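You operate a simulated robot arm through the tools that you are given. There is no shell and no other tool. Be economical: measure what you need, move in short steps, check, and stop when the job is done.

The job below is to be done with a simulated robot arm. You get a single attempt, and the scene is never put back.

TASK
Bring the core slide down off the 30 mm step of its prop.
Fine: open the oil valve, pump the slide clear, draw the prop out, let the slide right down, shut the valve.
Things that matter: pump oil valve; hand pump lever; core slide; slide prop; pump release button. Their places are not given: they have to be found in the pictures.

It is judged by the outcome, as a careful person would: the job done as asked, and still so three seconds after it is handed in. It fails if anything else is knocked over, pushed out of place, dropped, spilled or broken.

THE ROBOT
A 7-joint arm with a two-finger parallel gripper, fixed in place. Base frame: the origin is at the foot of the arm, x ahead of it, y to its left, z up. Units: mm, degrees, N and s.
With the tool pointing down near the work surface it reaches from about 260 to 680 mm from the base axis. Its first joint turns from -66.0 to 66.0 degrees. Payload 1.57 kg.
The TCP is the grasp point between the finger pads, 30 mm short of the fingertips. In the tool frame z runs along the fingers and y along their closing line. Largest opening 110 mm; finger width 24, thickness 12; the body of the gripper, 48 by 112 mm, starts 78 mm behind the TCP.
Orientation is that of the tool frame in the base frame, as a unit quaternion [x, y, z, w]. With the fingers straight down and closing along the base's y, the tool's x points along the base's -x, its y along +y and its z along -z.

THE INTERFACE
- The arm moves only by the tool play_rows. Its argument "plan" is a list of rows, each an object of numbers (a shift or turn left out is 0, a gripper value left out holds the last): "tx", "ty", "tz": the shift along the tool's x, y, z in mm; "rx", "ry", "rz": the turn, a rotation vector about the tool's x, y, z in degrees; "fingers": the gripper command, from -1 (shut) to 1 (fully open), values between in proportion. In form: [{"tx": .., "ty": .., "tz": .., "rx": .., "ry": .., "rz": .., "fingers": ..}, ...]. A call has 1 to 20 rows; each row is the pose to reach, as a shift and turn from the pose commanded when the call began, along the tool's axes at that moment. Each row takes 0.2 s and may step no farther than 50 mm and 8.6 degrees from the row before; otherwise, or with a gripper value out of range, the whole call is refused. A pose out of reach is approached as far as the arm can. The call stops where the force on the tool passes 90 N (or 10 N more than at its start, if that is more) or the arm is blocked; 0.2 s more then pass. Each finger travels about 108 mm/s and halts on what it meets, pressing with about 40 N; the grip force reading is that of the motor and also rises with nothing between the fingers. The clock runs only during rows and for 0.2 s after the last one: add rows that repeat a pose to give the fingers time. The reply holds the time, the measured pose of the TCP, the force on the tool along the base axes, the opening and the grip force, in the units named above and with some noise.
- Cameras (640 x 400 px; columns grow to the right, rows downward): "scene" is fixed at [179.1, -425.8, 1384.5]; the picture's right is [0.44, -0.90, 0.00], its down [-0.67, -0.33, -0.67] and it looks along [0.60, 0.30, -0.74] (base axes); focal length 346 px, centre (320, 200). "wrist" rides on the gripper at [-36, 0, -80] in the tool frame; the picture's right is [0.00, -1.00, 0.00], its down [0.97, 0.00, -0.24] and it looks along [0.24, 0.00, 0.97] (tool axes); focal length 218 px, centre (320, 200).
- snapshot(camera): a new picture of that camera. No time passes.
- point_at(camera, pixels): for up to 12 pixels [column, row] of the newest picture of that camera ("zoom" is the newest enlarged one), the place [x, y, z] in the base frame of the surface seen there, good to about 2 mm. No time passes.
- zoom(camera, box): a new picture of the part [left, top, right, bottom] of that camera's present view, enlarged. No time passes.
- sign_off(): hands the job in; it is judged then, once.

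Go step by step. Measure first, check grasps and placings, and put right what went wrong. The budget is 80 turns and 34 pictures, counting those below and the enlarged ones. Unless the task says otherwise, let go and move clear before handing in, and close with one line.

The tools are called as a command line: name --argument value ..., lists and objects as JSON in quotes. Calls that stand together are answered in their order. play_rows: Moves the arm, as the interface text tells. Its arguments: {"type":"object","properties":{"plan":{"type":"array"}},"required":["plan"]} The other tools are called the same way: snapshot (camera) takes a picture; point_at (camera, pixels) gives the place of the surface under pixels of a picture; zoom (camera, box) takes an enlarged picture of a part of a camera's view; sign_off () hands the job in.

At the start:

```text
time: 0.0
ee_pos: [363.3, -112.2, 1119.3]
ee_rot: [-0.001, 1.0, 0.001, 0.0]
contact_force: [0.6, -0.5, 0.5]
finger_gap: 109.7
finger_force: 0.2
```

scene: 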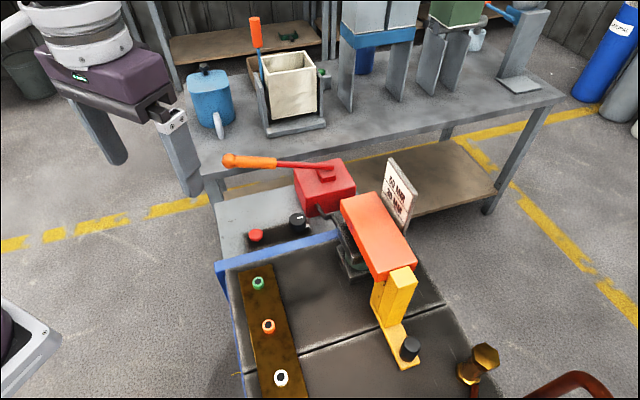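
wrist: 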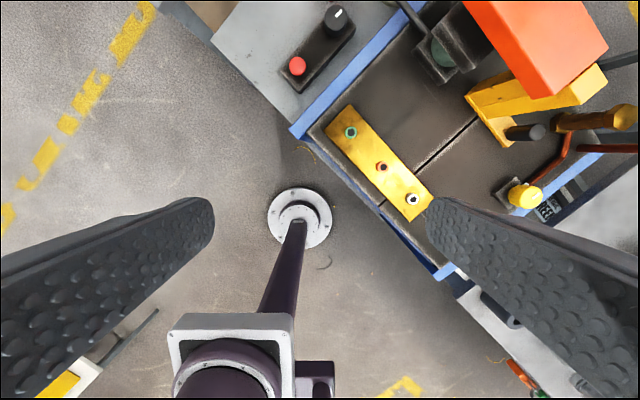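

The scene shows a red pump with an orange-handled lever (250,162), a red button (256,235), a black knob (297,220), an orange slide (380,235) and a yellow prop with a black knob (410,347). I'll enlarge these and measure them.

zoom --camera "scene" --box '[200, 130, 440, 280]'

zoom --camera "scene" --box '[320, 180, 512, 300]'

zoom --camera "scene" --box '[320, 260, 512, 380]'

point_at --camera "scene" --pixels '[[256, 235], [297, 218], [230, 160], [272, 163], [325, 172], [325, 190], [365, 205], [395, 262], [404, 275], [410, 343], [398, 362], [395, 330]]'

```text
2.67 times, centred on (320, 205) of scene
```

zoom: 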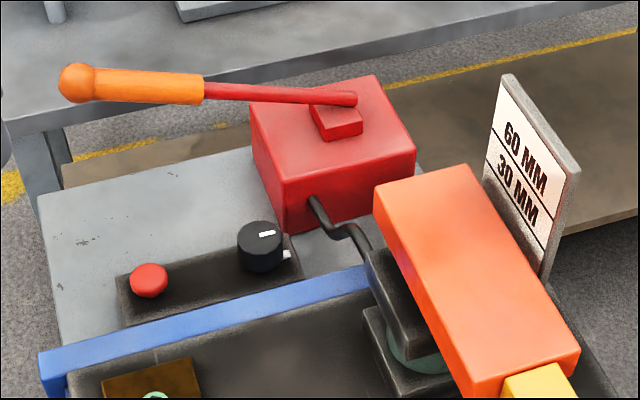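

```text
3.33 times, centred on (416, 240) of scene
```

zoom: 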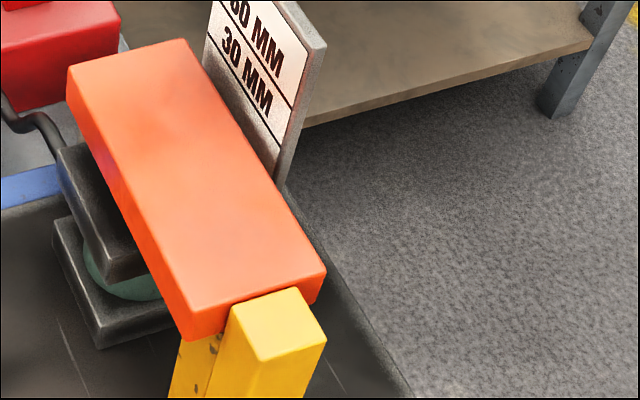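

```text
3.33 times, centred on (416, 320) of scene
```

zoom: 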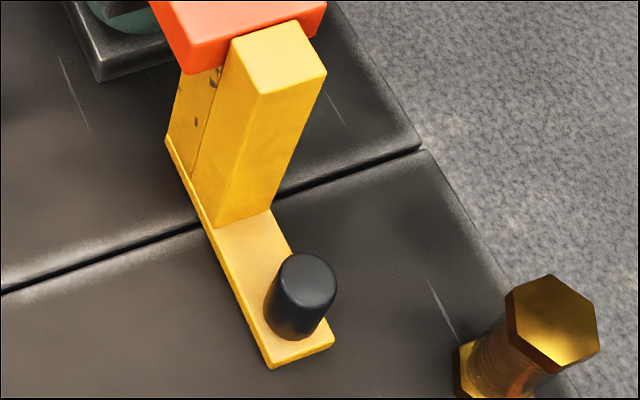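

```text
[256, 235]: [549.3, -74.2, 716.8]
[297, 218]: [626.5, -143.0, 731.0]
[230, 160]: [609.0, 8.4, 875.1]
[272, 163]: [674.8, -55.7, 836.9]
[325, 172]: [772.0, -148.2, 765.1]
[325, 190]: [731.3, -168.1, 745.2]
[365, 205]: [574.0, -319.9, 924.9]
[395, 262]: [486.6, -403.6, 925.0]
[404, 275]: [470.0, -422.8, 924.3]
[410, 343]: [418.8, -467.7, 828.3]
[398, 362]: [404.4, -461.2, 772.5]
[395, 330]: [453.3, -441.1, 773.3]
```

Positions of the main parts are measured: button (549,-74,717), dial (626,-143,731), handle end (609,8,875). I'll move above the dial for a close look from the wrist.

play_rows --plan '[{"tx": -35, "ty": -8, "tz": 25}, {"tx": -70, "ty": -16, "tz": 50}, {"tx": -105, "ty": -24, "tz": 75}, {"tx": -140, "ty": -32, "tz": 100}, {"tx": -175, "ty": -38, "tz": 125}, {"tx": -200, "ty": -40, "tz": 150}, {"tx": -200, "ty": -40, "tz": 150}]'

snapshot --camera "wrist"

```text
time: 1.6
ee_pos: [564.7, -152.7, 971.3]
ee_rot: [0.0, 1.0, 0.0, 0.001]
contact_force: [0.3, 0.2, -1.1]
finger_gap: 110.1
finger_force: 0.0
```

```text
28 pictures are left
```

wrist: 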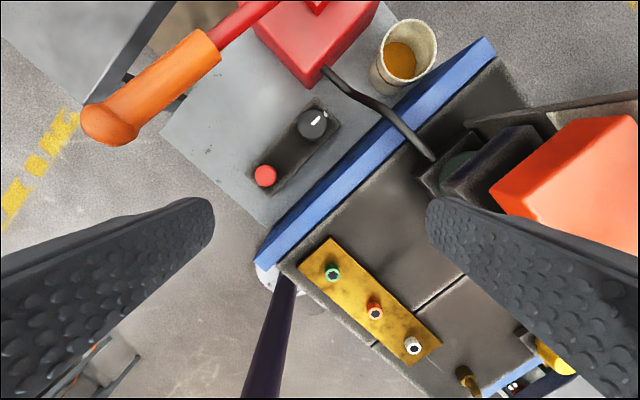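

The dial is at (313,123) and the button at (264,176); a cup of oil at (405,55) must be left alone. I'll enlarge the dial and measure again.

zoom --camera "wrist" --box '[240, 80, 368, 200]'

point_at --camera "wrist" --pixels '[[313, 123], [264, 175], [334, 120], [319, 118], [313, 128], [328, 142], [109, 125], [205, 50], [230, 32], [400, 25], [405, 80], [272, 5]]'

```text
3.33 times, centred on (304, 140) of wrist
```

zoom: 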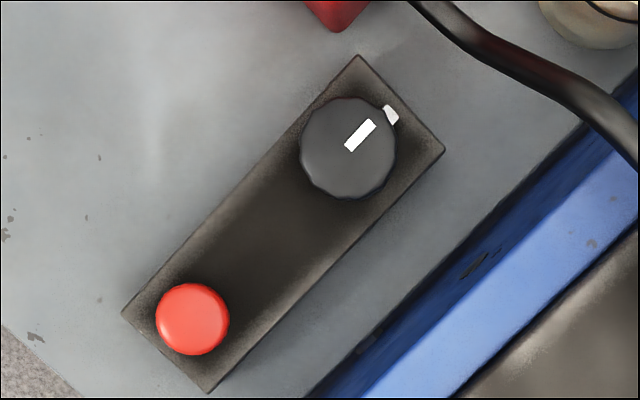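

```text
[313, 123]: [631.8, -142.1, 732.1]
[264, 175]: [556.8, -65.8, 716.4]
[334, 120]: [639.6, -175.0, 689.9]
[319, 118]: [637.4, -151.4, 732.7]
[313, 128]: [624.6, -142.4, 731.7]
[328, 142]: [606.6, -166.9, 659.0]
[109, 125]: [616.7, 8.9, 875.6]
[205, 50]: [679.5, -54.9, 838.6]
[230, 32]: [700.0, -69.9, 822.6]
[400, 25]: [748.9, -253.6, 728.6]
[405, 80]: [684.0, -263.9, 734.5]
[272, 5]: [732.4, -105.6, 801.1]
```

The dial mark points at the white tick (388,113 in the enlargement), which I take to be the shut position. I'll measure the panel plate and the hose, then move over the dial with the gap at about 60.

point_at --camera "zoom" --pixels '[[280, 220], [358, 65], [430, 150], [390, 113], [348, 148], [500, 50], [570, 90], [540, 270], [600, 230], [302, 150], [395, 150], [340, 20]]'

play_rows --plan '[{"tx": -25, "ty": 4, "tz": 40, "fingers": 0.1}, {"tx": -50, "ty": 8, "tz": 80, "fingers": 0.1}, {"tx": -67.3, "ty": 11.7, "tz": 121, "fingers": 0.1}, {"tx": -67.3, "ty": 11.7, "tz": 141, "fingers": 0.1}, {"tx": -67.3, "ty": 11.7, "tz": 141, "fingers": 0.1}]'

snapshot --camera "wrist"

```text
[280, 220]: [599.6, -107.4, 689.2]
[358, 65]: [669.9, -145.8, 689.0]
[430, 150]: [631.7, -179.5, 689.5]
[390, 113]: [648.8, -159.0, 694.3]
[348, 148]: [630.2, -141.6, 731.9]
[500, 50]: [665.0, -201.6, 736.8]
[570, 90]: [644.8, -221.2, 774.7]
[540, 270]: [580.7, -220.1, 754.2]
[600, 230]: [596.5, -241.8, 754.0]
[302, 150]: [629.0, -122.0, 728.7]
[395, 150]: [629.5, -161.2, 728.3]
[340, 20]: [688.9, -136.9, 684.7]
```

```text
time: 2.8
ee_pos: [633.0, -140.1, 829.3]
ee_rot: [0.0, 1.0, 0.0, 0.0]
contact_force: [0.0, 0.6, -0.3]
finger_gap: 60.4
finger_force: 0.1
```

```text
26 pictures are left
```

wrist: 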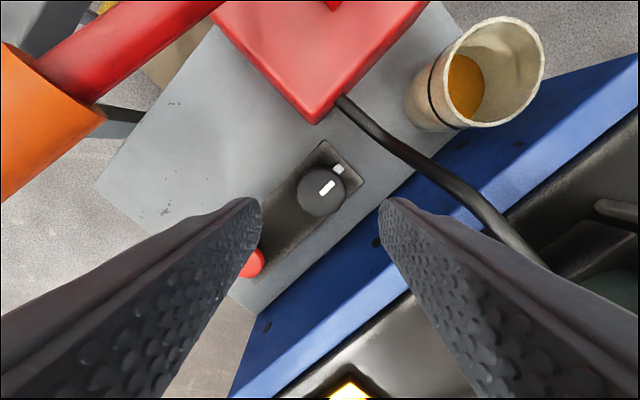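

The plate is at z 689 and the dial is 39 wide, centred near (631,-141.6), top 732. The fingers line up, so I'll go down to TCP z 737 and close.

play_rows --plan '[{"tx": 1.5, "ty": -1.5, "tz": 30}, {"tx": 1.5, "ty": -1.5, "tz": 60}, {"tx": 1.5, "ty": -1.5, "tz": 80}, {"tx": 1.5, "ty": -1.5, "tz": 92}, {"tx": 1.5, "ty": -1.5, "tz": 92, "fingers": -0.5}, {"tx": 1.5, "ty": -1.5, "tz": 92, "fingers": -0.5}, {"tx": 1.5, "ty": -1.5, "tz": 92, "fingers": -0.5}]'

```text
time: 4.4
ee_pos: [630.4, -142.1, 736.7]
ee_rot: [0.0, 1.0, 0.001, 0.0]
contact_force: [-0.2, 4.6, 2.7]
finger_gap: 41.1
finger_force: 44.5
```

The dial is gripped at a gap of 41. I'll turn it counter-clockwise seen from above, 40 degrees first.

play_rows --plan '[{"rz": -8}, {"rz": -16}, {"rz": -24}, {"rz": -32}, {"rz": -40}, {"rz": -40}]'

zoom --camera "wrist" --box '[240, 100, 400, 200]'

```text
time: 5.8
ee_pos: [629.8, -142.0, 736.0]
ee_rot: [-0.343, 0.939, 0.0, 0.0]
contact_force: [-4.6, 14.3, -1.8]
finger_gap: 41.4
finger_force: 45.2
```

```text
4.00 times, centred on (320, 150) of wrist
```

zoom: 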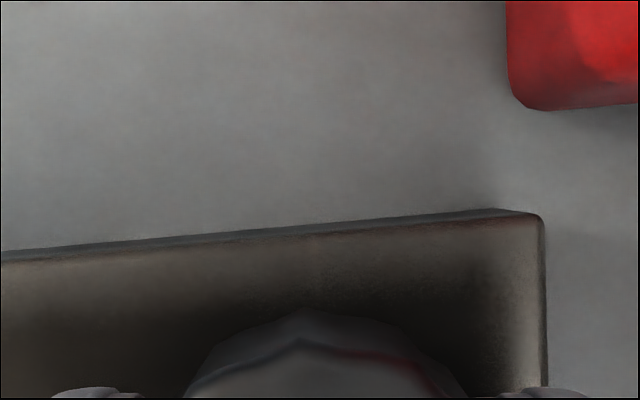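

It is turning; the dial's own mark is hidden. I'll carry on to about 90 degrees and watch the forces.

play_rows --plan '[{"rz": -8}, {"rz": -16}, {"rz": -24}, {"rz": -32}, {"rz": -40}, {"rz": -48}, {"rz": -50}, {"rz": -50}]'

snapshot --camera "wrist"

```text
time: 7.6
ee_pos: [629.2, -141.7, 737.1]
ee_rot: [0.707, -0.707, -0.001, 0.0]
contact_force: [-17.6, 4.4, -0.3]
finger_gap: 42.5
finger_force: 8.3
```

```text
24 pictures are left
```

wrist: 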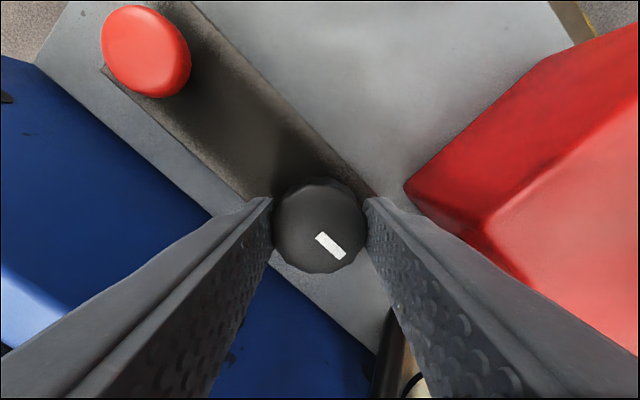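

The mark still points away from the button (330,246), so the dial slipped in the fingers: counter-clockwise is its stop. I'll re-grip and turn clockwise, first by 40 degrees.

play_rows --plan '[{"fingers": 0.0}, {"fingers": 0.0}, {"fingers": -0.6}, {"fingers": -0.6}, {"fingers": -0.6}, {"rz": 8}, {"rz": 16}, {"rz": 24}, {"rz": 32}, {"rz": 40}, {"rz": 40}]'

snapshot --camera "wrist"

```text
time: 10.0
ee_pos: [630.7, -141.4, 738.8]
ee_rot: [-0.422, 0.907, 0.0, -0.001]
contact_force: [-24.6, 2.0, 14.4]
finger_gap: 41.4
finger_force: 45.3
```

```text
23 pictures are left
```

wrist: 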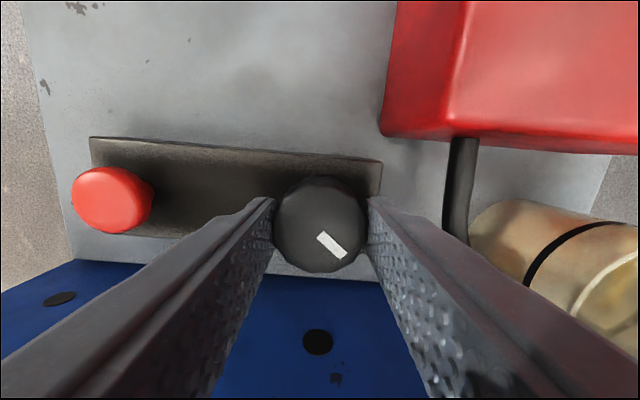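

The mark kept its place between the fingers (332,246) while the panel turned, so the dial really turned 40 degrees clockwise. I'll continue to 90.

play_rows --plan '[{"rz": 8}, {"rz": 16}, {"rz": 24}, {"rz": 32}, {"rz": 40}, {"rz": 48}, {"rz": 52}, {"rz": 52}]'

snapshot --camera "wrist"

```text
time: 11.8
ee_pos: [630.1, -141.6, 736.9]
ee_rot: [0.018, 1.0, 0.0, 0.0]
contact_force: [-13.6, 6.3, 3.9]
finger_gap: 41.3
finger_force: 45.8
```

```text
22 pictures are left
```

wrist: 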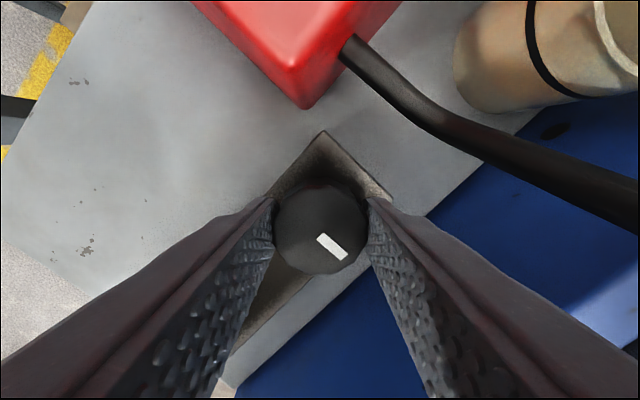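

The dial has turned about 90 degrees and its mark now points across the panel toward the blue wall. I'll test a little farther for a stop.

play_rows --plan '[{"rz": 8}, {"rz": 16}, {"rz": 24}, {"rz": 32}, {"rz": 32}]'

snapshot --camera "wrist"

```text
time: 13.0
ee_pos: [630.3, -142.6, 738.4]
ee_rot: [0.292, 0.956, 0.0, 0.001]
contact_force: [0.8, -0.1, -0.2]
finger_gap: 40.9
finger_force: 45.2
```

```text
21 pictures are left
```

wrist: 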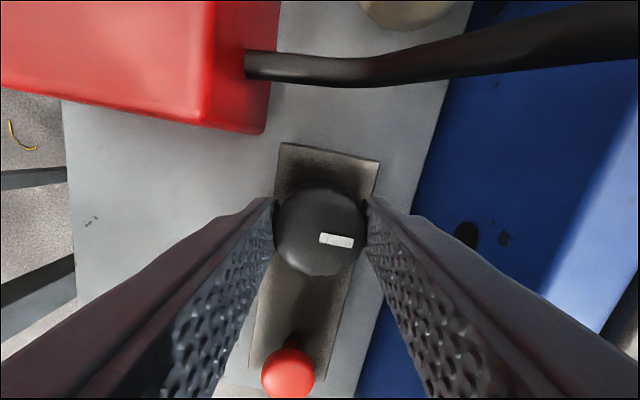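

The dial slipped this time with its mark at right angles to the panel (336,240), so it is at the open stop, 90 degrees clockwise. I'll let go, rise, and square the tool to the lever.

play_rows --plan '[{"fingers": 0.1}, {"fingers": 0.1}, {"tz": -45, "fingers": 0.1}, {"tz": -95}, {"tz": -145}, {"tz": -190}, {"tz": -200, "rz": 5.5}, {"tz": -200, "rz": 11}, {"tz": -200, "rz": 11}]'

snapshot --camera "wrist"

zoom --camera "scene" --box '[200, 130, 440, 280]'

```text
time: 15.0
ee_pos: [629.8, -142.0, 936.7]
ee_rot: [0.383, 0.924, 0.0, 0.0]
contact_force: [1.5, -1.3, 0.0]
finger_gap: 60.4
finger_force: 0.2
```

```text
20 pictures are left
```

wrist: 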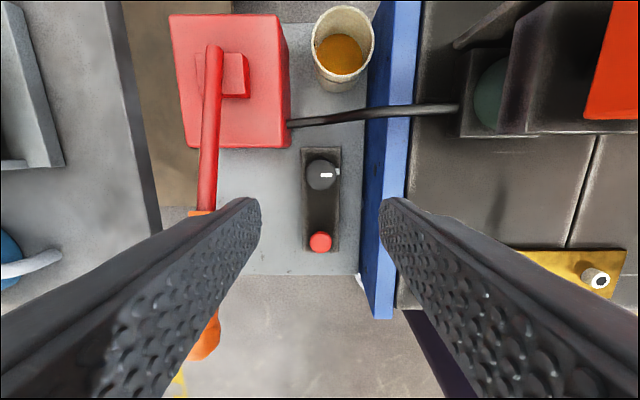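

```text
2.67 times, centred on (320, 205) of scene
```

zoom: 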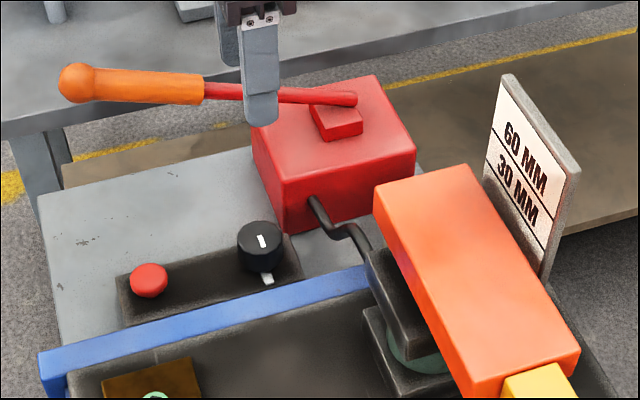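

The valve pointer now lies across the panel (320,175), so it is open. Next I'll measure the lever in this picture.

point_at --camera "wrist" --pixels '[[214, 50], [210, 100], [206, 140], [204, 195], [202, 213], [206, 340], [198, 352], [212, 330], [236, 75], [200, 130], [215, 130]]'

point_at --camera "zoom" --pixels '[[75, 80], [110, 80], [150, 83], [195, 88], [150, 100], [150, 72], [270, 95], [350, 97], [340, 120], [440, 250], [520, 360], [390, 260]]'

```text
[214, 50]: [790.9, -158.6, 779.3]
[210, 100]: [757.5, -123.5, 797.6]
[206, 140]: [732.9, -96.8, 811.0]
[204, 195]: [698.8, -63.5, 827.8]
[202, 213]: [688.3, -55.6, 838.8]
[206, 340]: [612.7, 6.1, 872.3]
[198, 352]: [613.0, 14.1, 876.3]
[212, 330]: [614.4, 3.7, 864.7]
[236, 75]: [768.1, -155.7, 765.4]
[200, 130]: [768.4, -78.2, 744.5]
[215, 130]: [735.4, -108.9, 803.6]
```

```text
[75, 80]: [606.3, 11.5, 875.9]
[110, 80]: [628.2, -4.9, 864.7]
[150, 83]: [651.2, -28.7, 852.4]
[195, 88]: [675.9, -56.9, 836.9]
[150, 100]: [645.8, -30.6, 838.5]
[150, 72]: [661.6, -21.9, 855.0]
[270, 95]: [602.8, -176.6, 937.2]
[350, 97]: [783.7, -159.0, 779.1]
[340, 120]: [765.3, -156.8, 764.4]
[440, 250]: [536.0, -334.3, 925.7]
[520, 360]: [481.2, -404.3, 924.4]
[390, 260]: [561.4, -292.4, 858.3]
```

The handle's axis passes near (640,-15,846), sloping about 20 degrees, with its pivot near (788,-156,772). I'll move over it and lower the open fingers around it, without closing yet.

play_rows --plan '[{"tx": 27, "ty": 32}, {"tx": 55, "ty": 64}, {"tx": 82.7, "ty": 96.9}, {"tx": 82.7, "ty": 96.9, "tz": 25}, {"tx": 82.7, "ty": 96.9, "tz": 40}, {"tx": 82.7, "ty": 96.9, "tz": 40}]'

snapshot --camera "wrist"

```text
time: 16.4
ee_pos: [638.2, -16.1, 896.4]
ee_rot: [0.383, 0.924, 0.0, 0.0]
contact_force: [0.5, 0.2, 0.2]
finger_gap: 60.7
finger_force: 0.0
```

```text
18 pictures are left
```

wrist: 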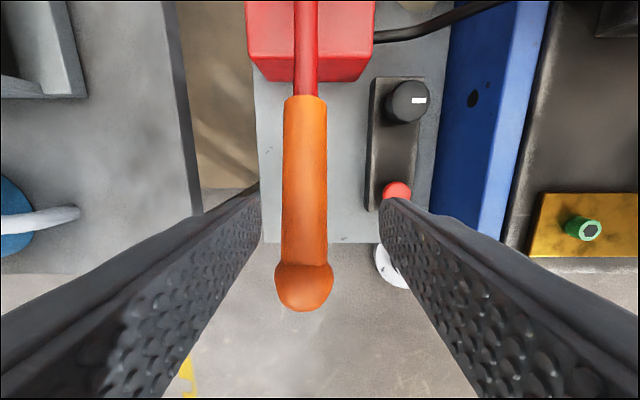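

The handle is centred at column 305 against the fingers' 320, so I'll shift 8 mm along tool y, lower to z 848 and close.

play_rows --plan '[{"ty": 8.5, "tz": 10}, {"ty": 8.5, "tz": 35}, {"ty": 8.5, "tz": 49}, {"ty": 8.5, "tz": 49, "fingers": -0.7}, {"ty": 8.5, "tz": 49, "fingers": -0.7}, {"ty": 8.5, "tz": 49, "fingers": -0.7}]'

```text
time: 17.8
ee_pos: [646.7, -10.0, 847.6]
ee_rot: [0.382, 0.924, 0.0, 0.0]
contact_force: [-1.8, -1.6, -1.7]
finger_gap: 27.7
finger_force: 38.1
```

I have the handle gripped at a gap of 27.7. I'll draw it down along its arc about 37 mm and read the force.

play_rows --plan '[{"tx": 3, "tz": 9}, {"tx": 5.5, "tz": 18}, {"tx": 7.5, "tz": 27}, {"tx": 9.6, "tz": 36.6}, {"tx": 9.6, "tz": 36.6}]'

zoom --camera "scene" --box '[200, 130, 456, 290]'

```text
time: 19.0
ee_pos: [639.5, -2.5, 812.8]
ee_rot: [0.383, 0.924, 0.0, -0.001]
contact_force: [-8.0, -6.2, 5.3]
finger_gap: 27.7
finger_force: 37.5
```

```text
2.50 times, centred on (328, 210) of scene
```

zoom: 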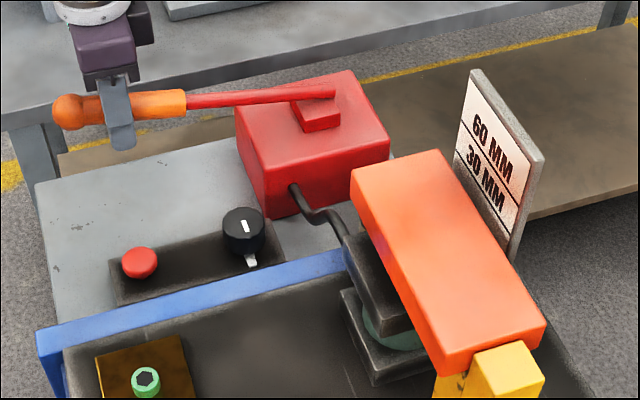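

The lever follows. I'll check the slide height, then push farther.

point_at --camera "zoom" --pixels '[[420, 230], [440, 260], [470, 310], [400, 190]]'

play_rows --plan '[{"tx": 1.5, "tz": 10}, {"tx": 2.6, "tz": 19}, {"tx": 3.2, "tz": 29}, {"tx": 3.4, "tz": 38}, {"tx": 3.4, "tz": 38}]'

```text
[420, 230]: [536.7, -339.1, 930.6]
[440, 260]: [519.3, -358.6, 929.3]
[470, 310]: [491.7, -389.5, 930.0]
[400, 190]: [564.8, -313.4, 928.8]
```

```text
time: 20.2
ee_pos: [636.2, -1.3, 772.7]
ee_rot: [0.382, 0.924, -0.001, 0.0]
contact_force: [-8.6, -7.4, 9.1]
finger_gap: 27.7
finger_force: 38.2
```

The slide rose from 925 to 930. The lever has now gone lower; I'll continue to the end of the stroke and measure again.

play_rows --plan '[{"tx": 0, "tz": 9}, {"tx": -1, "tz": 18}, {"tx": -2, "tz": 27}, {"tx": -2, "tz": 27}]'

zoom --camera "scene" --box '[200, 130, 456, 290]'

point_at --camera "zoom" --pixels '[[420, 230], [440, 260], [470, 310], [400, 190], [510, 360], [460, 376]]'

```text
time: 21.2
ee_pos: [637.2, -1.0, 746.4]
ee_rot: [0.383, 0.924, 0.0, -0.001]
contact_force: [-13.5, -4.0, 8.1]
finger_gap: 27.4
finger_force: 37.7
```

```text
2.50 times, centred on (328, 210) of scene
```

zoom: 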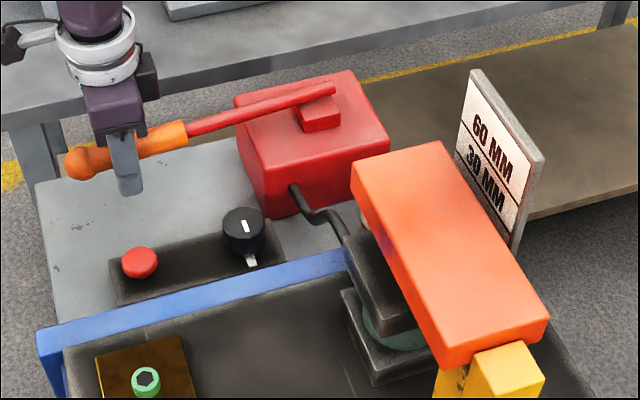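

```text
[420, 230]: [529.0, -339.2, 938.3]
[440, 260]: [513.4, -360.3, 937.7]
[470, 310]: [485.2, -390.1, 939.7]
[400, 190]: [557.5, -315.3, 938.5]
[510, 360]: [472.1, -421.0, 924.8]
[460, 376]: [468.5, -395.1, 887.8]
```

The slide top is now at 938.5, about 13 mm above its start, so it is clear of the step. I'll return the lever up its arc, release it and check the slide holds.

play_rows --plan '[{"tx": 1, "tz": -13}, {"tx": 2, "tz": -27}, {"tx": 1.8, "tz": -38}, {"tx": 0.5, "tz": -50}, {"tx": -1.4, "tz": -65}, {"tx": -4, "tz": -77}, {"tx": -7, "tz": -89}, {"tx": -11, "tz": -101}, {"tx": -11, "tz": -101}]'

play_rows --plan '[{"fingers": 0.1}, {"fingers": 0.1}, {"tz": -40}, {"tz": -85}, {"tz": -130}, {"tz": -130}]'

snapshot --camera "scene"

point_at --camera "scene" --pixels '[[368, 222], [376, 234], [388, 254], [272, 163], [404, 285], [410, 343]]'

```text
time: 23.2
ee_pos: [645.0, -8.4, 846.4]
ee_rot: [0.383, 0.924, 0.0, -0.004]
contact_force: [-23.3, -1.4, -20.8]
finger_gap: 27.6
finger_force: 37.9
```

```text
time: 24.6
ee_pos: [645.9, -9.6, 979.4]
ee_rot: [0.383, 0.924, 0.0, 0.0]
contact_force: [-0.2, -0.1, -0.3]
finger_gap: 60.5
finger_force: 0.1
```

```text
15 pictures are left
```

scene: 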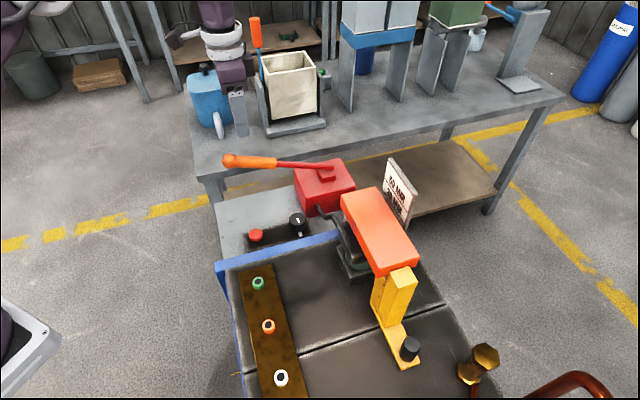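

```text
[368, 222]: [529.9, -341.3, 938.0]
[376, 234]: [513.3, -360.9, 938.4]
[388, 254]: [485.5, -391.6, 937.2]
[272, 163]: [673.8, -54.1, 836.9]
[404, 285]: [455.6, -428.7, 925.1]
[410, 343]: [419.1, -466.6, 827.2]
```

The slide holds at 938 with the lever back up. Now I'll go over the prop, high enough to clear the slide, for a look.

play_rows --plan '[{"tz": -45}, {"tx": -13, "ty": -40, "tz": -60}, {"tx": -28, "ty": -84, "tz": -60}, {"tx": -43, "ty": -130, "tz": -60}, {"tx": -58, "ty": -175, "tz": -60}, {"tx": -73, "ty": -220, "tz": -60}, {"tx": -88, "ty": -266, "tz": -60}, {"tx": -103, "ty": -311, "tz": -60}, {"tx": -118, "ty": -357, "tz": -60}, {"tx": -133, "ty": -402, "tz": -60}, {"tx": -148, "ty": -447, "tz": -60}, {"tx": -151, "ty": -457, "tz": -60}, {"tx": -151, "ty": -457, "tz": -60}]'

snapshot --camera "wrist"

```text
time: 27.4
ee_pos: [431.2, -439.2, 1037.1]
ee_rot: [0.383, 0.924, 0.0, 0.0]
contact_force: [-0.5, 0.1, 0.4]
finger_gap: 60.3
finger_force: 0.2
```

```text
14 pictures are left
```

wrist: 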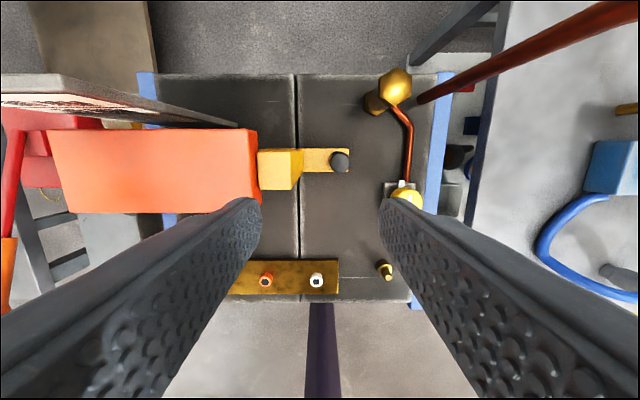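

The prop lies from the slide end to its black knob (340,160), with free bed to the right until the pipe (410,150). I'll measure the prop, pipe and bed.

point_at --camera "wrist" --pixels '[[340, 160], [316, 160], [346, 152], [346, 170], [281, 152], [298, 170], [259, 170], [252, 190], [370, 160], [410, 150], [395, 83], [408, 195]]'

zoom --camera "wrist" --box '[240, 60, 432, 220]'

```text
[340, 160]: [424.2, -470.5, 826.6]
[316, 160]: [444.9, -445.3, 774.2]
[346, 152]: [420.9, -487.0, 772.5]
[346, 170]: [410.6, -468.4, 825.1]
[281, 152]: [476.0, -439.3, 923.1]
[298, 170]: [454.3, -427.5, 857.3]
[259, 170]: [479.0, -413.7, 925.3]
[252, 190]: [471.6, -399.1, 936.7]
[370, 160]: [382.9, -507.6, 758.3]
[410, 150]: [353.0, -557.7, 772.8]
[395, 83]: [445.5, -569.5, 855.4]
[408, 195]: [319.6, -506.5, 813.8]
```

```text
2.50 times, centred on (336, 140) of wrist
```

zoom: 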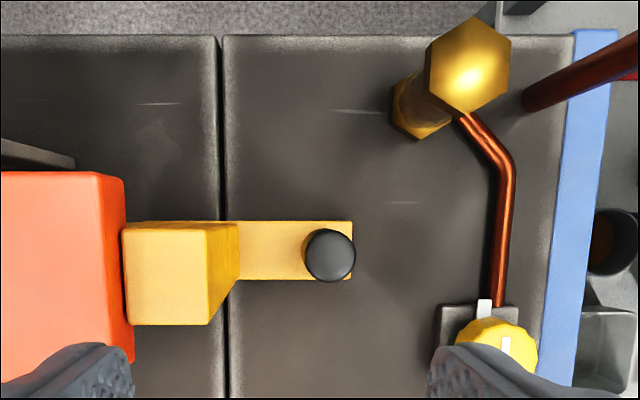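

The knob axis is at about (422,-470), its top at 827 and 27 wide; the post face is 53 mm behind it and the pipe about 60 mm beyond the foot end. I'll turn 90 degrees so the fingers close across the pull direction, then hover over the knob.

play_rows --plan '[{"rz": 8.2, "tx": -3, "ty": -6}, {"rz": 16.4, "tx": -6, "ty": -12}, {"rz": 24.6, "tx": -10, "ty": -20}, {"rz": 32.8, "tx": -15.6, "ty": -28.3}, {"rz": 41, "tx": -15.6, "ty": -28.3}, {"rz": 49.2, "tx": -15.6, "ty": -28.3}, {"rz": 57.4, "tx": -15.6, "ty": -28.3}, {"rz": 65.6, "tx": -15.6, "ty": -28.3}, {"rz": 73.8, "tx": -15.6, "ty": -28.3}, {"rz": 82, "tx": -15.6, "ty": -28.3}, {"rz": 90, "tx": -15.6, "ty": -28.3}, {"rz": 90, "tx": -15.6, "ty": -28.3, "tz": 45}, {"rz": 90, "tx": -15.6, "ty": -28.3, "tz": 90}, {"rz": 90, "tx": -15.6, "ty": -28.3, "tz": 130}, {"rz": 90, "tx": -15.6, "ty": -28.3, "tz": 130}]'

snapshot --camera "wrist"

```text
time: 30.6
ee_pos: [419.9, -469.2, 907.4]
ee_rot: [0.924, 0.383, 0.0, 0.001]
contact_force: [-0.6, 0.1, -0.8]
finger_gap: 60.2
finger_force: 0.0
```

```text
12 pictures are left
```

wrist: 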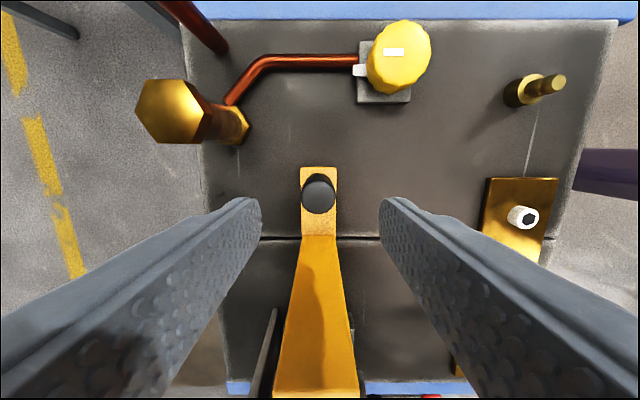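

The knob (319,193) is midway between the fingers. I'll lower to z 812 and close.

play_rows --plan '[{"tz": 30}, {"tz": 60}, {"tz": 85}, {"tz": 95}, {"tz": 95, "fingers": -0.7}, {"tz": 95, "fingers": -0.7}, {"tz": 95, "fingers": -0.7}]'

```text
time: 32.2
ee_pos: [420.3, -470.3, 813.3]
ee_rot: [0.924, 0.382, 0.0, 0.001]
contact_force: [6.6, -7.3, -6.6]
finger_gap: 27.7
finger_force: 38.3
```

The knob is gripped at a gap of 27.7. I'll draw the prop straight out 60 mm, slowly.

play_rows --plan '[{"tx": -4}, {"tx": -9}, {"tx": -14}, {"tx": -20}, {"tx": -26}, {"tx": -32}, {"tx": -38}, {"tx": -44}, {"tx": -50}, {"tx": -55}, {"tx": -60}, {"tx": -60}]'

zoom --camera "scene" --box '[300, 180, 524, 390]'

```text
time: 34.8
ee_pos: [377.6, -512.9, 812.3]
ee_rot: [0.924, 0.383, 0.0, -0.001]
contact_force: [0.2, -0.3, -0.5]
finger_gap: 16.7
finger_force: 0.0
```

```text
1.90 times, centred on (412, 285) of scene
```

zoom: 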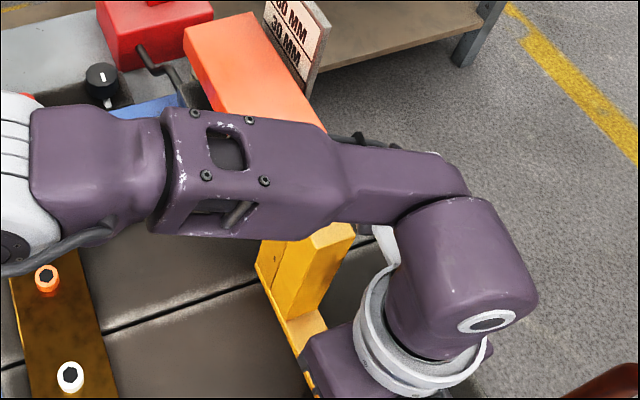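

The gap has fallen to 16.7, so the fingers slipped off the knob. I'll look with the wrist camera.

snapshot --camera "wrist"

point_at --camera "zoom" --pixels '[[300, 260], [330, 240], [260, 100], [305, 320], [270, 255]]'

```text
10 pictures are left
```

wrist: 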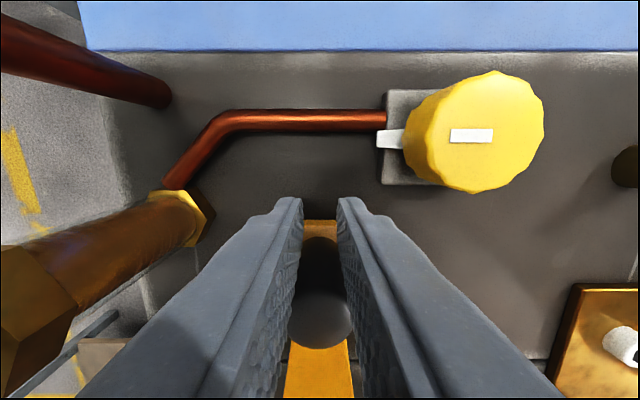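

```text
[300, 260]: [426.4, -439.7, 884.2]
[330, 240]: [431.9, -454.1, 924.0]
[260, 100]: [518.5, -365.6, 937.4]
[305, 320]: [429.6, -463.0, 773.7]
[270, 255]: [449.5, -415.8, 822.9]
```

The knob (320,320) trails the fingers, but the prop has moved. I'll measure how far.

point_at --camera "wrist" --pixels '[[320, 300], [320, 325], [320, 343], [320, 224], [320, 375]]'

point_at --camera "zoom" --pixels '[[258, 265], [262, 250], [280, 245], [275, 290], [290, 340], [349, 230]]'

```text
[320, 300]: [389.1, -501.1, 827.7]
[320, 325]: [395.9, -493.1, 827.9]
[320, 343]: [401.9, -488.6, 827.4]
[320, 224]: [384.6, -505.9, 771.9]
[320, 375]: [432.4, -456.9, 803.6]
```

```text
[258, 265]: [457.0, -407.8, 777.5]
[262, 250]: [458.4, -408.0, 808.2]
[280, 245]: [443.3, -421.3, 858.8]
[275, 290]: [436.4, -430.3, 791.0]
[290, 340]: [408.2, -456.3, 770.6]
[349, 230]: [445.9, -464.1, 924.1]
```

The knob is now at (395,-494): the prop has come out about 36 mm and its inner end (457,-408) sits roughly 16 mm clear of the slide. I'll re-grip and draw it about 16 mm more for margin.

play_rows --plan '[{"fingers": -0.2}, {"fingers": -0.2}, {"tx": 8, "fingers": -0.2}, {"tx": 16}, {"tx": 26}, {"tx": 26}, {"tx": 26, "fingers": -0.9}, {"tx": 26, "fingers": -0.9}, {"tx": 26, "fingers": -0.9}, {"tx": 23}, {"tx": 20}, {"tx": 17}, {"tx": 14}, {"tx": 11}, {"tx": 9}, {"tx": 9}]'

play_rows --plan '[{"fingers": -0.2}, {"fingers": -0.2}, {"tz": -20}, {"tz": -60}, {"tz": -110}, {"tz": -160}, {"tz": -200}, {"tz": -200}]'

snapshot --camera "wrist"

```text
time: 38.2
ee_pos: [382.2, -506.8, 812.8]
ee_rot: [0.924, 0.382, -0.002, 0.001]
contact_force: [-0.5, -2.6, 0.4]
finger_gap: 5.9
finger_force: 0.2
```

```text
time: 40.0
ee_pos: [383.8, -506.9, 1013.4]
ee_rot: [0.925, 0.38, -0.001, 0.001]
contact_force: [-0.3, 1.1, 0.7]
finger_gap: 43.7
finger_force: 0.1
out of reach, approached as far as the arm can: row 7
```

```text
9 pictures are left
```

wrist: 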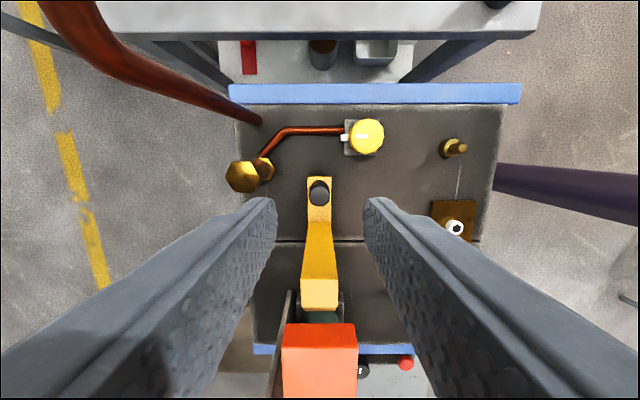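

The fingers slipped again, but the picture shows the prop clear of the slide end (post edge at row 310, slide at 325). I'll move the arm toward the button, out of the scene camera's way, and verify.

play_rows --plan '[{"tx": 36, "ty": -16, "rz": -8, "fingers": -1}, {"tx": 73, "ty": -32, "rz": -16}, {"tx": 110, "ty": -48, "rz": -24}, {"tx": 147, "ty": -64, "rz": -32}, {"tx": 184, "ty": -80, "rz": -40}, {"tx": 221, "ty": -96, "rz": -48}, {"tx": 258, "ty": -112, "rz": -56}, {"tx": 295, "ty": -128, "rz": -64}, {"tx": 332, "ty": -145, "rz": -72}, {"tx": 369, "ty": -161, "rz": -80}, {"tx": 405, "ty": -176, "rz": -88}, {"tx": 434, "ty": -190, "rz": -90}, {"tx": 434, "ty": -190, "rz": -90}]'

zoom --camera "scene" --box '[300, 180, 524, 390]'

```text
time: 42.8
ee_pos: [558.6, -63.7, 1012.1]
ee_rot: [0.382, 0.924, -0.001, 0.0]
contact_force: [0.4, 0.3, -0.2]
finger_gap: 0.2
finger_force: 20.8
out of reach, approached as far as the arm can: row 1
```

```text
1.90 times, centred on (412, 285) of scene
```

zoom: 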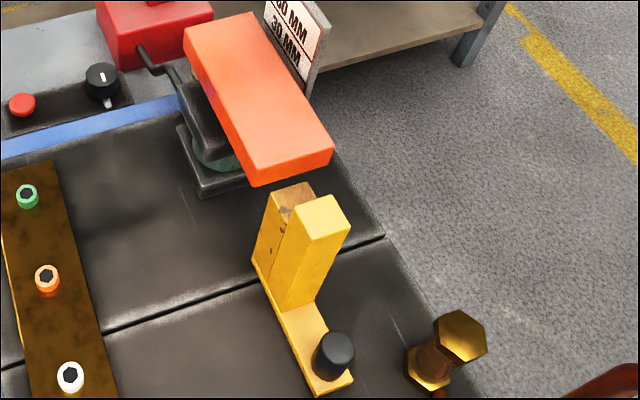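

The step top (293,195) is now visible beyond the slide end. I'll measure the gap between the step's inner edge and the slide end.

point_at --camera "zoom" --pixels '[[275, 193], [290, 187], [305, 184], [258, 260], [254, 262], [300, 170], [270, 180], [328, 152], [333, 160], [325, 205]]'

```text
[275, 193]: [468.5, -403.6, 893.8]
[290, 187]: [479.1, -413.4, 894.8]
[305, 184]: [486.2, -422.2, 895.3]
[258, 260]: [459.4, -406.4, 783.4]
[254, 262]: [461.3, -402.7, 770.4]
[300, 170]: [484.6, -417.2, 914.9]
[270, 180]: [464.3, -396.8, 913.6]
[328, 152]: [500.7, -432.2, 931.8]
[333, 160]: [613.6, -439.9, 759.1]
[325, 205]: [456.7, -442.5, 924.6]
```

The step edge is only 2 to 5 mm clear of the slide end, which is too tight. I'll push the knob outward from the post side with closed fingers instead of relying on grip; first I'll measure the knob and post face.

point_at --camera "zoom" --pixels '[[335, 342], [322, 340], [335, 333], [350, 342], [337, 351], [315, 255], [300, 280], [285, 305], [300, 320], [345, 380], [318, 390]]'

```text
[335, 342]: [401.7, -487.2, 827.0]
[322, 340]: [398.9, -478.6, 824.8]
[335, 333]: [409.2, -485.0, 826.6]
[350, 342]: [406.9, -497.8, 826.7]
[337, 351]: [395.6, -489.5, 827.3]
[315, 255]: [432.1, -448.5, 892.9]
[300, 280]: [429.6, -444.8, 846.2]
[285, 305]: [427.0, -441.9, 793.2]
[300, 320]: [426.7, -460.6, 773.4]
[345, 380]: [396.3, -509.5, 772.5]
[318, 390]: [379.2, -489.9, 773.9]
```

The knob centre is at (402,-488), the post face 50 mm behind it. I'll return with closed fingers, turned so their width fits the slot between knob and post, and hover to check.

play_rows --plan '[{"tx": -17, "ty": -34, "rz": 8, "tz": 3}, {"tx": -34, "ty": -68, "rz": 16, "tz": 6}, {"tx": -51, "ty": -102, "rz": 24, "tz": 10}, {"tx": -68, "ty": -136, "rz": 32, "tz": 12}, {"tx": -85, "ty": -170, "rz": 40, "tz": 12}, {"tx": -102, "ty": -206, "rz": 48, "tz": 12}, {"tx": -120, "ty": -242, "rz": 56, "tz": 12}, {"tx": -138, "ty": -278, "rz": 64, "tz": 12}, {"tx": -156, "ty": -314, "rz": 72, "tz": 12}, {"tx": -174, "ty": -350, "rz": 80, "tz": 12}, {"tx": -189.5, "ty": -381.8, "rz": 88, "tz": 12}, {"tx": -189.5, "ty": -381.8, "rz": 90, "tz": 50}, {"tx": -189.5, "ty": -381.8, "rz": 90, "tz": 50}]'

snapshot --camera "wrist"

```text
time: 45.6
ee_pos: [421.6, -468.4, 962.9]
ee_rot: [0.924, 0.383, 0.0, 0.0]
contact_force: [-0.8, 0.1, 0.2]
finger_gap: 0.0
finger_force: 21.5
```

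```text
7 pictures are left
```

wrist: 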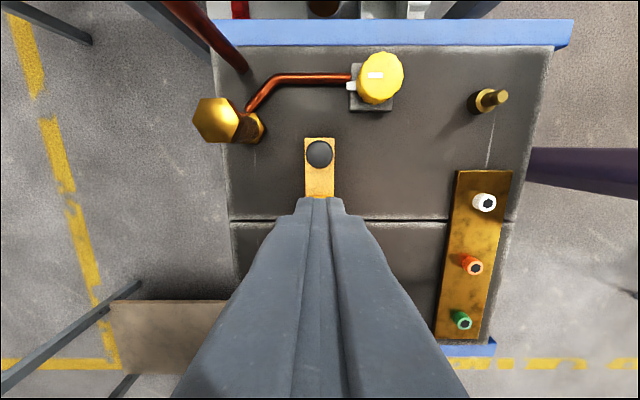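

The knob is at (319,153) in line with the fingers. I'll measure it once more.

point_at --camera "wrist" --pixels '[[319, 142], [319, 153], [319, 164], [308, 153], [331, 153], [319, 180], [319, 140]]'

```text
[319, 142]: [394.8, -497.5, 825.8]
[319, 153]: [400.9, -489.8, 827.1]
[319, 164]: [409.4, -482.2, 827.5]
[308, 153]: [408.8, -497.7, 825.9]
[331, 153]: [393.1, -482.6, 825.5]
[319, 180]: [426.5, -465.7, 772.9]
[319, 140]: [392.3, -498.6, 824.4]
```

The knob's inner edge is at u = -51 and the post face at -11 along the pull line; my fingers, at -33, fit between. I'll tilt 8 degrees so the body leans off the post, lower to tip z 812, then push outward about 25 mm past contact.

play_rows --plan '[{"ry": 8}, {"ry": 8, "tz": 35}, {"ry": 8, "tz": 70}, {"ry": 8, "tz": 100}, {"ry": 8, "tz": 121}, {"ry": 8, "tz": 121}]'

```text
time: 47.0
ee_pos: [420.5, -468.2, 841.8]
ee_rot: [0.921, 0.382, 0.064, -0.027]
contact_force: [0.0, -0.2, -0.7]
finger_gap: 0.0
finger_force: 21.8
```

The fingers are in the slot with no contact. I'll push outward.

play_rows --plan '[{"tx": -4, "tz": -0.6}, {"tx": -8, "tz": -1.1}, {"tx": -11, "tz": -1.5}, {"tx": -14, "tz": -2}, {"tx": -17, "tz": -2.4}, {"tx": -20, "tz": -2.8}, {"tx": -23, "tz": -3.2}, {"tx": -26, "tz": -3.6}, {"tx": -29, "tz": -4.1}, {"tx": -33, "tz": -4.6}, {"tx": -33, "tz": -4.6}]'

```text
time: 49.1
ee_pos: [411.9, -479.4, 841.5]
ee_rot: [0.919, 0.385, 0.08, -0.035]
contact_force: [5.4, 6.7, 3.5]
finger_gap: 0.0
finger_force: 21.1
stopped in row 10: the force on the tool passed its limit (the readings are from after the stop); the commanded pose is now the measured one
```

The push stopped on force after about 7 mm of contact, so the prop may be at the end of its travel. I'll look at where it is now.

play_rows --plan '[{"tx": 5, "tz": 0.7}, {"tx": 5, "tz": -40}, {"tx": 5, "tz": -85}, {"tx": 5, "tz": -130}, {"tx": 5, "tz": -130}]'

snapshot --camera "wrist"

point_at --camera "wrist" --pixels '[[319, 142], [319, 153], [319, 164], [319, 135], [319, 130], [319, 180]]'

```text
time: 50.3
ee_pos: [398.4, -489.7, 970.9]
ee_rot: [0.919, 0.385, 0.078, -0.035]
contact_force: [-0.2, 0.8, -0.7]
finger_gap: 0.1
finger_force: 21.4
```

```text
6 pictures are left
```

wrist: 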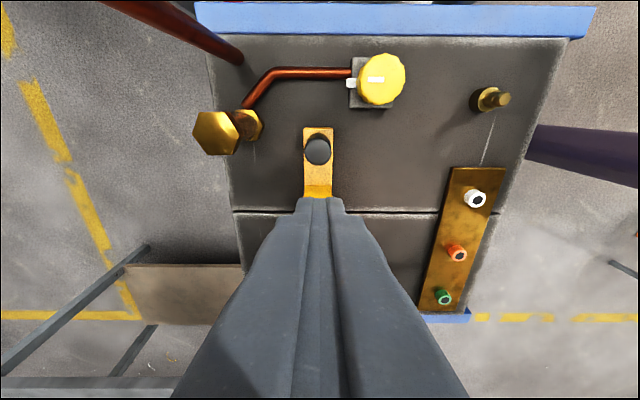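

```text
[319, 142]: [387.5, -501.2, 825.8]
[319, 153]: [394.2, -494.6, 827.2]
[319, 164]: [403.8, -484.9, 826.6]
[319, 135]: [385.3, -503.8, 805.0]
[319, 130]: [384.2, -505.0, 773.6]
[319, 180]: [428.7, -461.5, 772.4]
```

The knob has moved out to u about -70, 36 mm in all, where it stopped hard, so that is its travel end. This leaves roughly 13 mm to the slide. I'll straighten up and head for the button, then verify by scene.

play_rows --plan '[{"ry": -5, "tz": -15}, {"ry": -9.9, "tz": -30}, {"ry": -9.9, "tz": -30}]'

```text
time: 51.1
ee_pos: [394.9, -496.3, 997.8]
ee_rot: [0.922, 0.387, -0.001, -0.002]
contact_force: [0.0, 0.1, 0.1]
finger_gap: 0.2
finger_force: 21.5
```

The tool is vertical again. I'll travel to above the button.

play_rows --plan '[{"tx": 35, "ty": -16, "rz": -8, "fingers": -1}, {"tx": 70, "ty": -32, "rz": -16}, {"tx": 106, "ty": -48, "rz": -24}, {"tx": 142, "ty": -64, "rz": -32}, {"tx": 178, "ty": -80, "rz": -40}, {"tx": 214, "ty": -96, "rz": -48}, {"tx": 250, "ty": -112, "rz": -56}, {"tx": 286, "ty": -128, "rz": -64}, {"tx": 322, "ty": -145, "rz": -72}, {"tx": 358, "ty": -161, "rz": -80}, {"tx": 390, "ty": -176, "rz": -88}, {"tx": 417, "ty": -189, "rz": -90}, {"tx": 417, "ty": -189, "rz": -90}]'

zoom --camera "scene" --box '[300, 180, 524, 390]'

point_at --camera "zoom" --pixels '[[278, 205], [292, 200], [305, 192], [260, 270], [256, 272], [300, 170], [270, 180], [260, 110], [335, 350]]'

```text
time: 53.9
ee_pos: [555.9, -66.1, 1002.0]
ee_rot: [0.379, 0.925, 0.001, -0.002]
contact_force: [-0.1, 0.1, -0.3]
finger_gap: 0.0
finger_force: 21.4
```

```text
1.90 times, centred on (412, 285) of scene
```

zoom: 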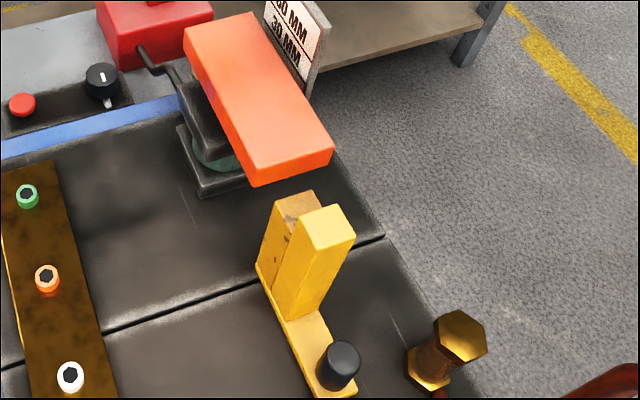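

```text
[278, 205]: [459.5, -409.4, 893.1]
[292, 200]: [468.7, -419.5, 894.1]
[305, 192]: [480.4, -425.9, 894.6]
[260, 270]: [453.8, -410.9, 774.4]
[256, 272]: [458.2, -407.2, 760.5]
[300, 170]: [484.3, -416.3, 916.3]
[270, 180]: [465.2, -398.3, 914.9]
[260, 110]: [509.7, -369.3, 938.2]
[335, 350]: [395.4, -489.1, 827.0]
```

The prop's inner end is at u = 36 to 38 and the slide end at 47.5, so there are about 10 mm clear; the slide holds at 938. I'll lower the closed fingertips to just above the release button.

play_rows --plan '[{"tx": -1.4, "ty": -2.8, "tz": 45}, {"tx": -1.4, "ty": -2.8, "tz": 90}, {"tx": -1.4, "ty": -2.8, "tz": 135}, {"tx": -1.4, "ty": -2.8, "tz": 180}, {"tx": -1.4, "ty": -2.8, "tz": 220}, {"tx": -1.4, "ty": -2.8, "tz": 243}, {"tx": -1.4, "ty": -2.8, "tz": 243}]'

play_rows --plan '[{"tz": 4}, {"tz": 8}, {"tz": 12}, {"tz": 15}, {"tz": 17}, {"tz": 17}, {"tz": 17}]'

```text
time: 55.5
ee_pos: [551.6, -70.1, 756.6]
ee_rot: [0.38, 0.925, 0.0, -0.001]
contact_force: [0.2, 0.1, 0.4]
finger_gap: 0.0
finger_force: 21.1
```

```text
time: 57.1
ee_pos: [551.7, -69.1, 740.5]
ee_rot: [0.379, 0.925, 0.0, 0.0]
contact_force: [0.0, -2.2, 5.9]
finger_gap: 0.1
finger_force: 21.3
```

There is contact (6 N) with the button pressed about 6 mm. I'll press slightly more, hold a few seconds, then look at the slide.

play_rows --plan '[{"tz": 1.5}, {"tz": 3}, {"tz": 3}, {"tz": 3}, {"tz": 3}, {"tz": 3}, {"tz": 3}, {"tz": 3}, {"tz": 3}, {"tz": 3}, {"tz": 3}, {"tz": 3}, {"tz": 3}, {"tz": 3}, {"tz": 3}, {"tz": 3}, {"tz": 3}, {"tz": 3}, {"tz": 3}, {"tz": 3}]'

zoom --camera "scene" --box '[230, 140, 486, 380]'

point_at --camera "zoom" --pixels '[[340, 170], [370, 190], [345, 150], [380, 215], [370, 230], [390, 160]]'

```text
time: 61.3
ee_pos: [552.2, -70.9, 737.5]
ee_rot: [0.38, 0.925, 0.0, -0.002]
contact_force: [0.6, 1.6, 18.1]
finger_gap: 0.0
finger_force: 21.4
```

```text
1.67 times, centred on (358, 260) of scene
```

zoom: 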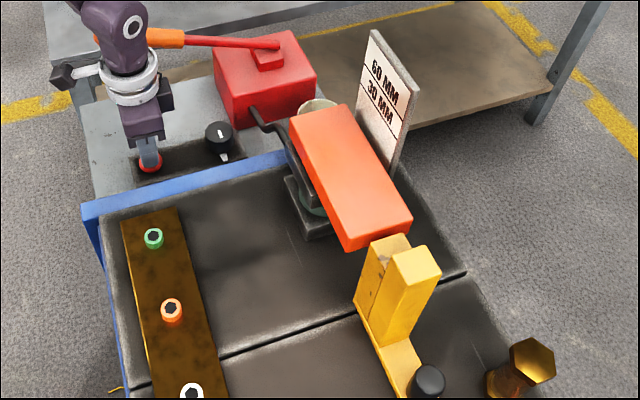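

```text
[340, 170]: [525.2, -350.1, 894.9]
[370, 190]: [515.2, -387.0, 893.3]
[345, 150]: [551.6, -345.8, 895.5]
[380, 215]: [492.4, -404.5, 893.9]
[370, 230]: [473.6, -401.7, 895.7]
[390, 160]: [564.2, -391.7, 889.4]
```

The slide is down to 895, with the prop untouched. I'll hold longer to be sure it is right down and measure again.

play_rows --plan '[{"tz": 0}, {"tz": 0}, {"tz": 0}, {"tz": 0}, {"tz": 0}, {"tz": 0}, {"tz": 0}, {"tz": 0}, {"tz": 0}, {"tz": 0}, {"tz": 0}, {"tz": 0}, {"tz": 0}, {"tz": 0}, {"tz": 0}, {"tz": 0}, {"tz": 0}, {"tz": 0}, {"tz": 0}, {"tz": 0}]'

zoom --camera "scene" --box '[230, 140, 486, 380]'

point_at --camera "zoom" --pixels '[[340, 170], [370, 190], [345, 150], [380, 215], [370, 230], [300, 180]]'

```text
time: 65.5
ee_pos: [552.1, -70.0, 738.1]
ee_rot: [0.379, 0.925, 0.0, -0.001]
contact_force: [1.1, -1.1, 17.6]
finger_gap: 0.0
finger_force: 21.2
```

```text
1.67 times, centred on (358, 260) of scene
```

zoom: 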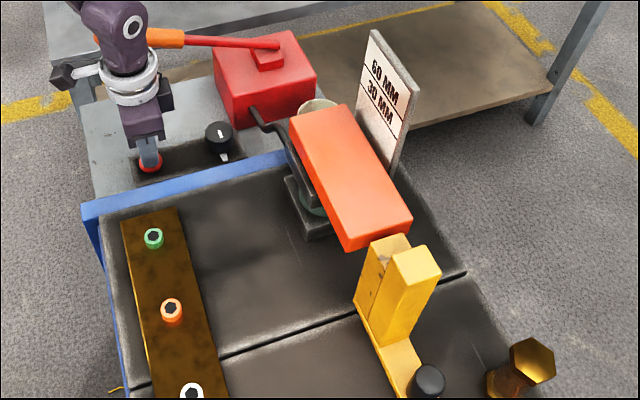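

```text
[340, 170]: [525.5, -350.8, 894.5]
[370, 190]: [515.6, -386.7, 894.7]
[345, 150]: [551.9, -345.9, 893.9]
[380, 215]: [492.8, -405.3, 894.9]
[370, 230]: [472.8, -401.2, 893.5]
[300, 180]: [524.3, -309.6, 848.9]
```

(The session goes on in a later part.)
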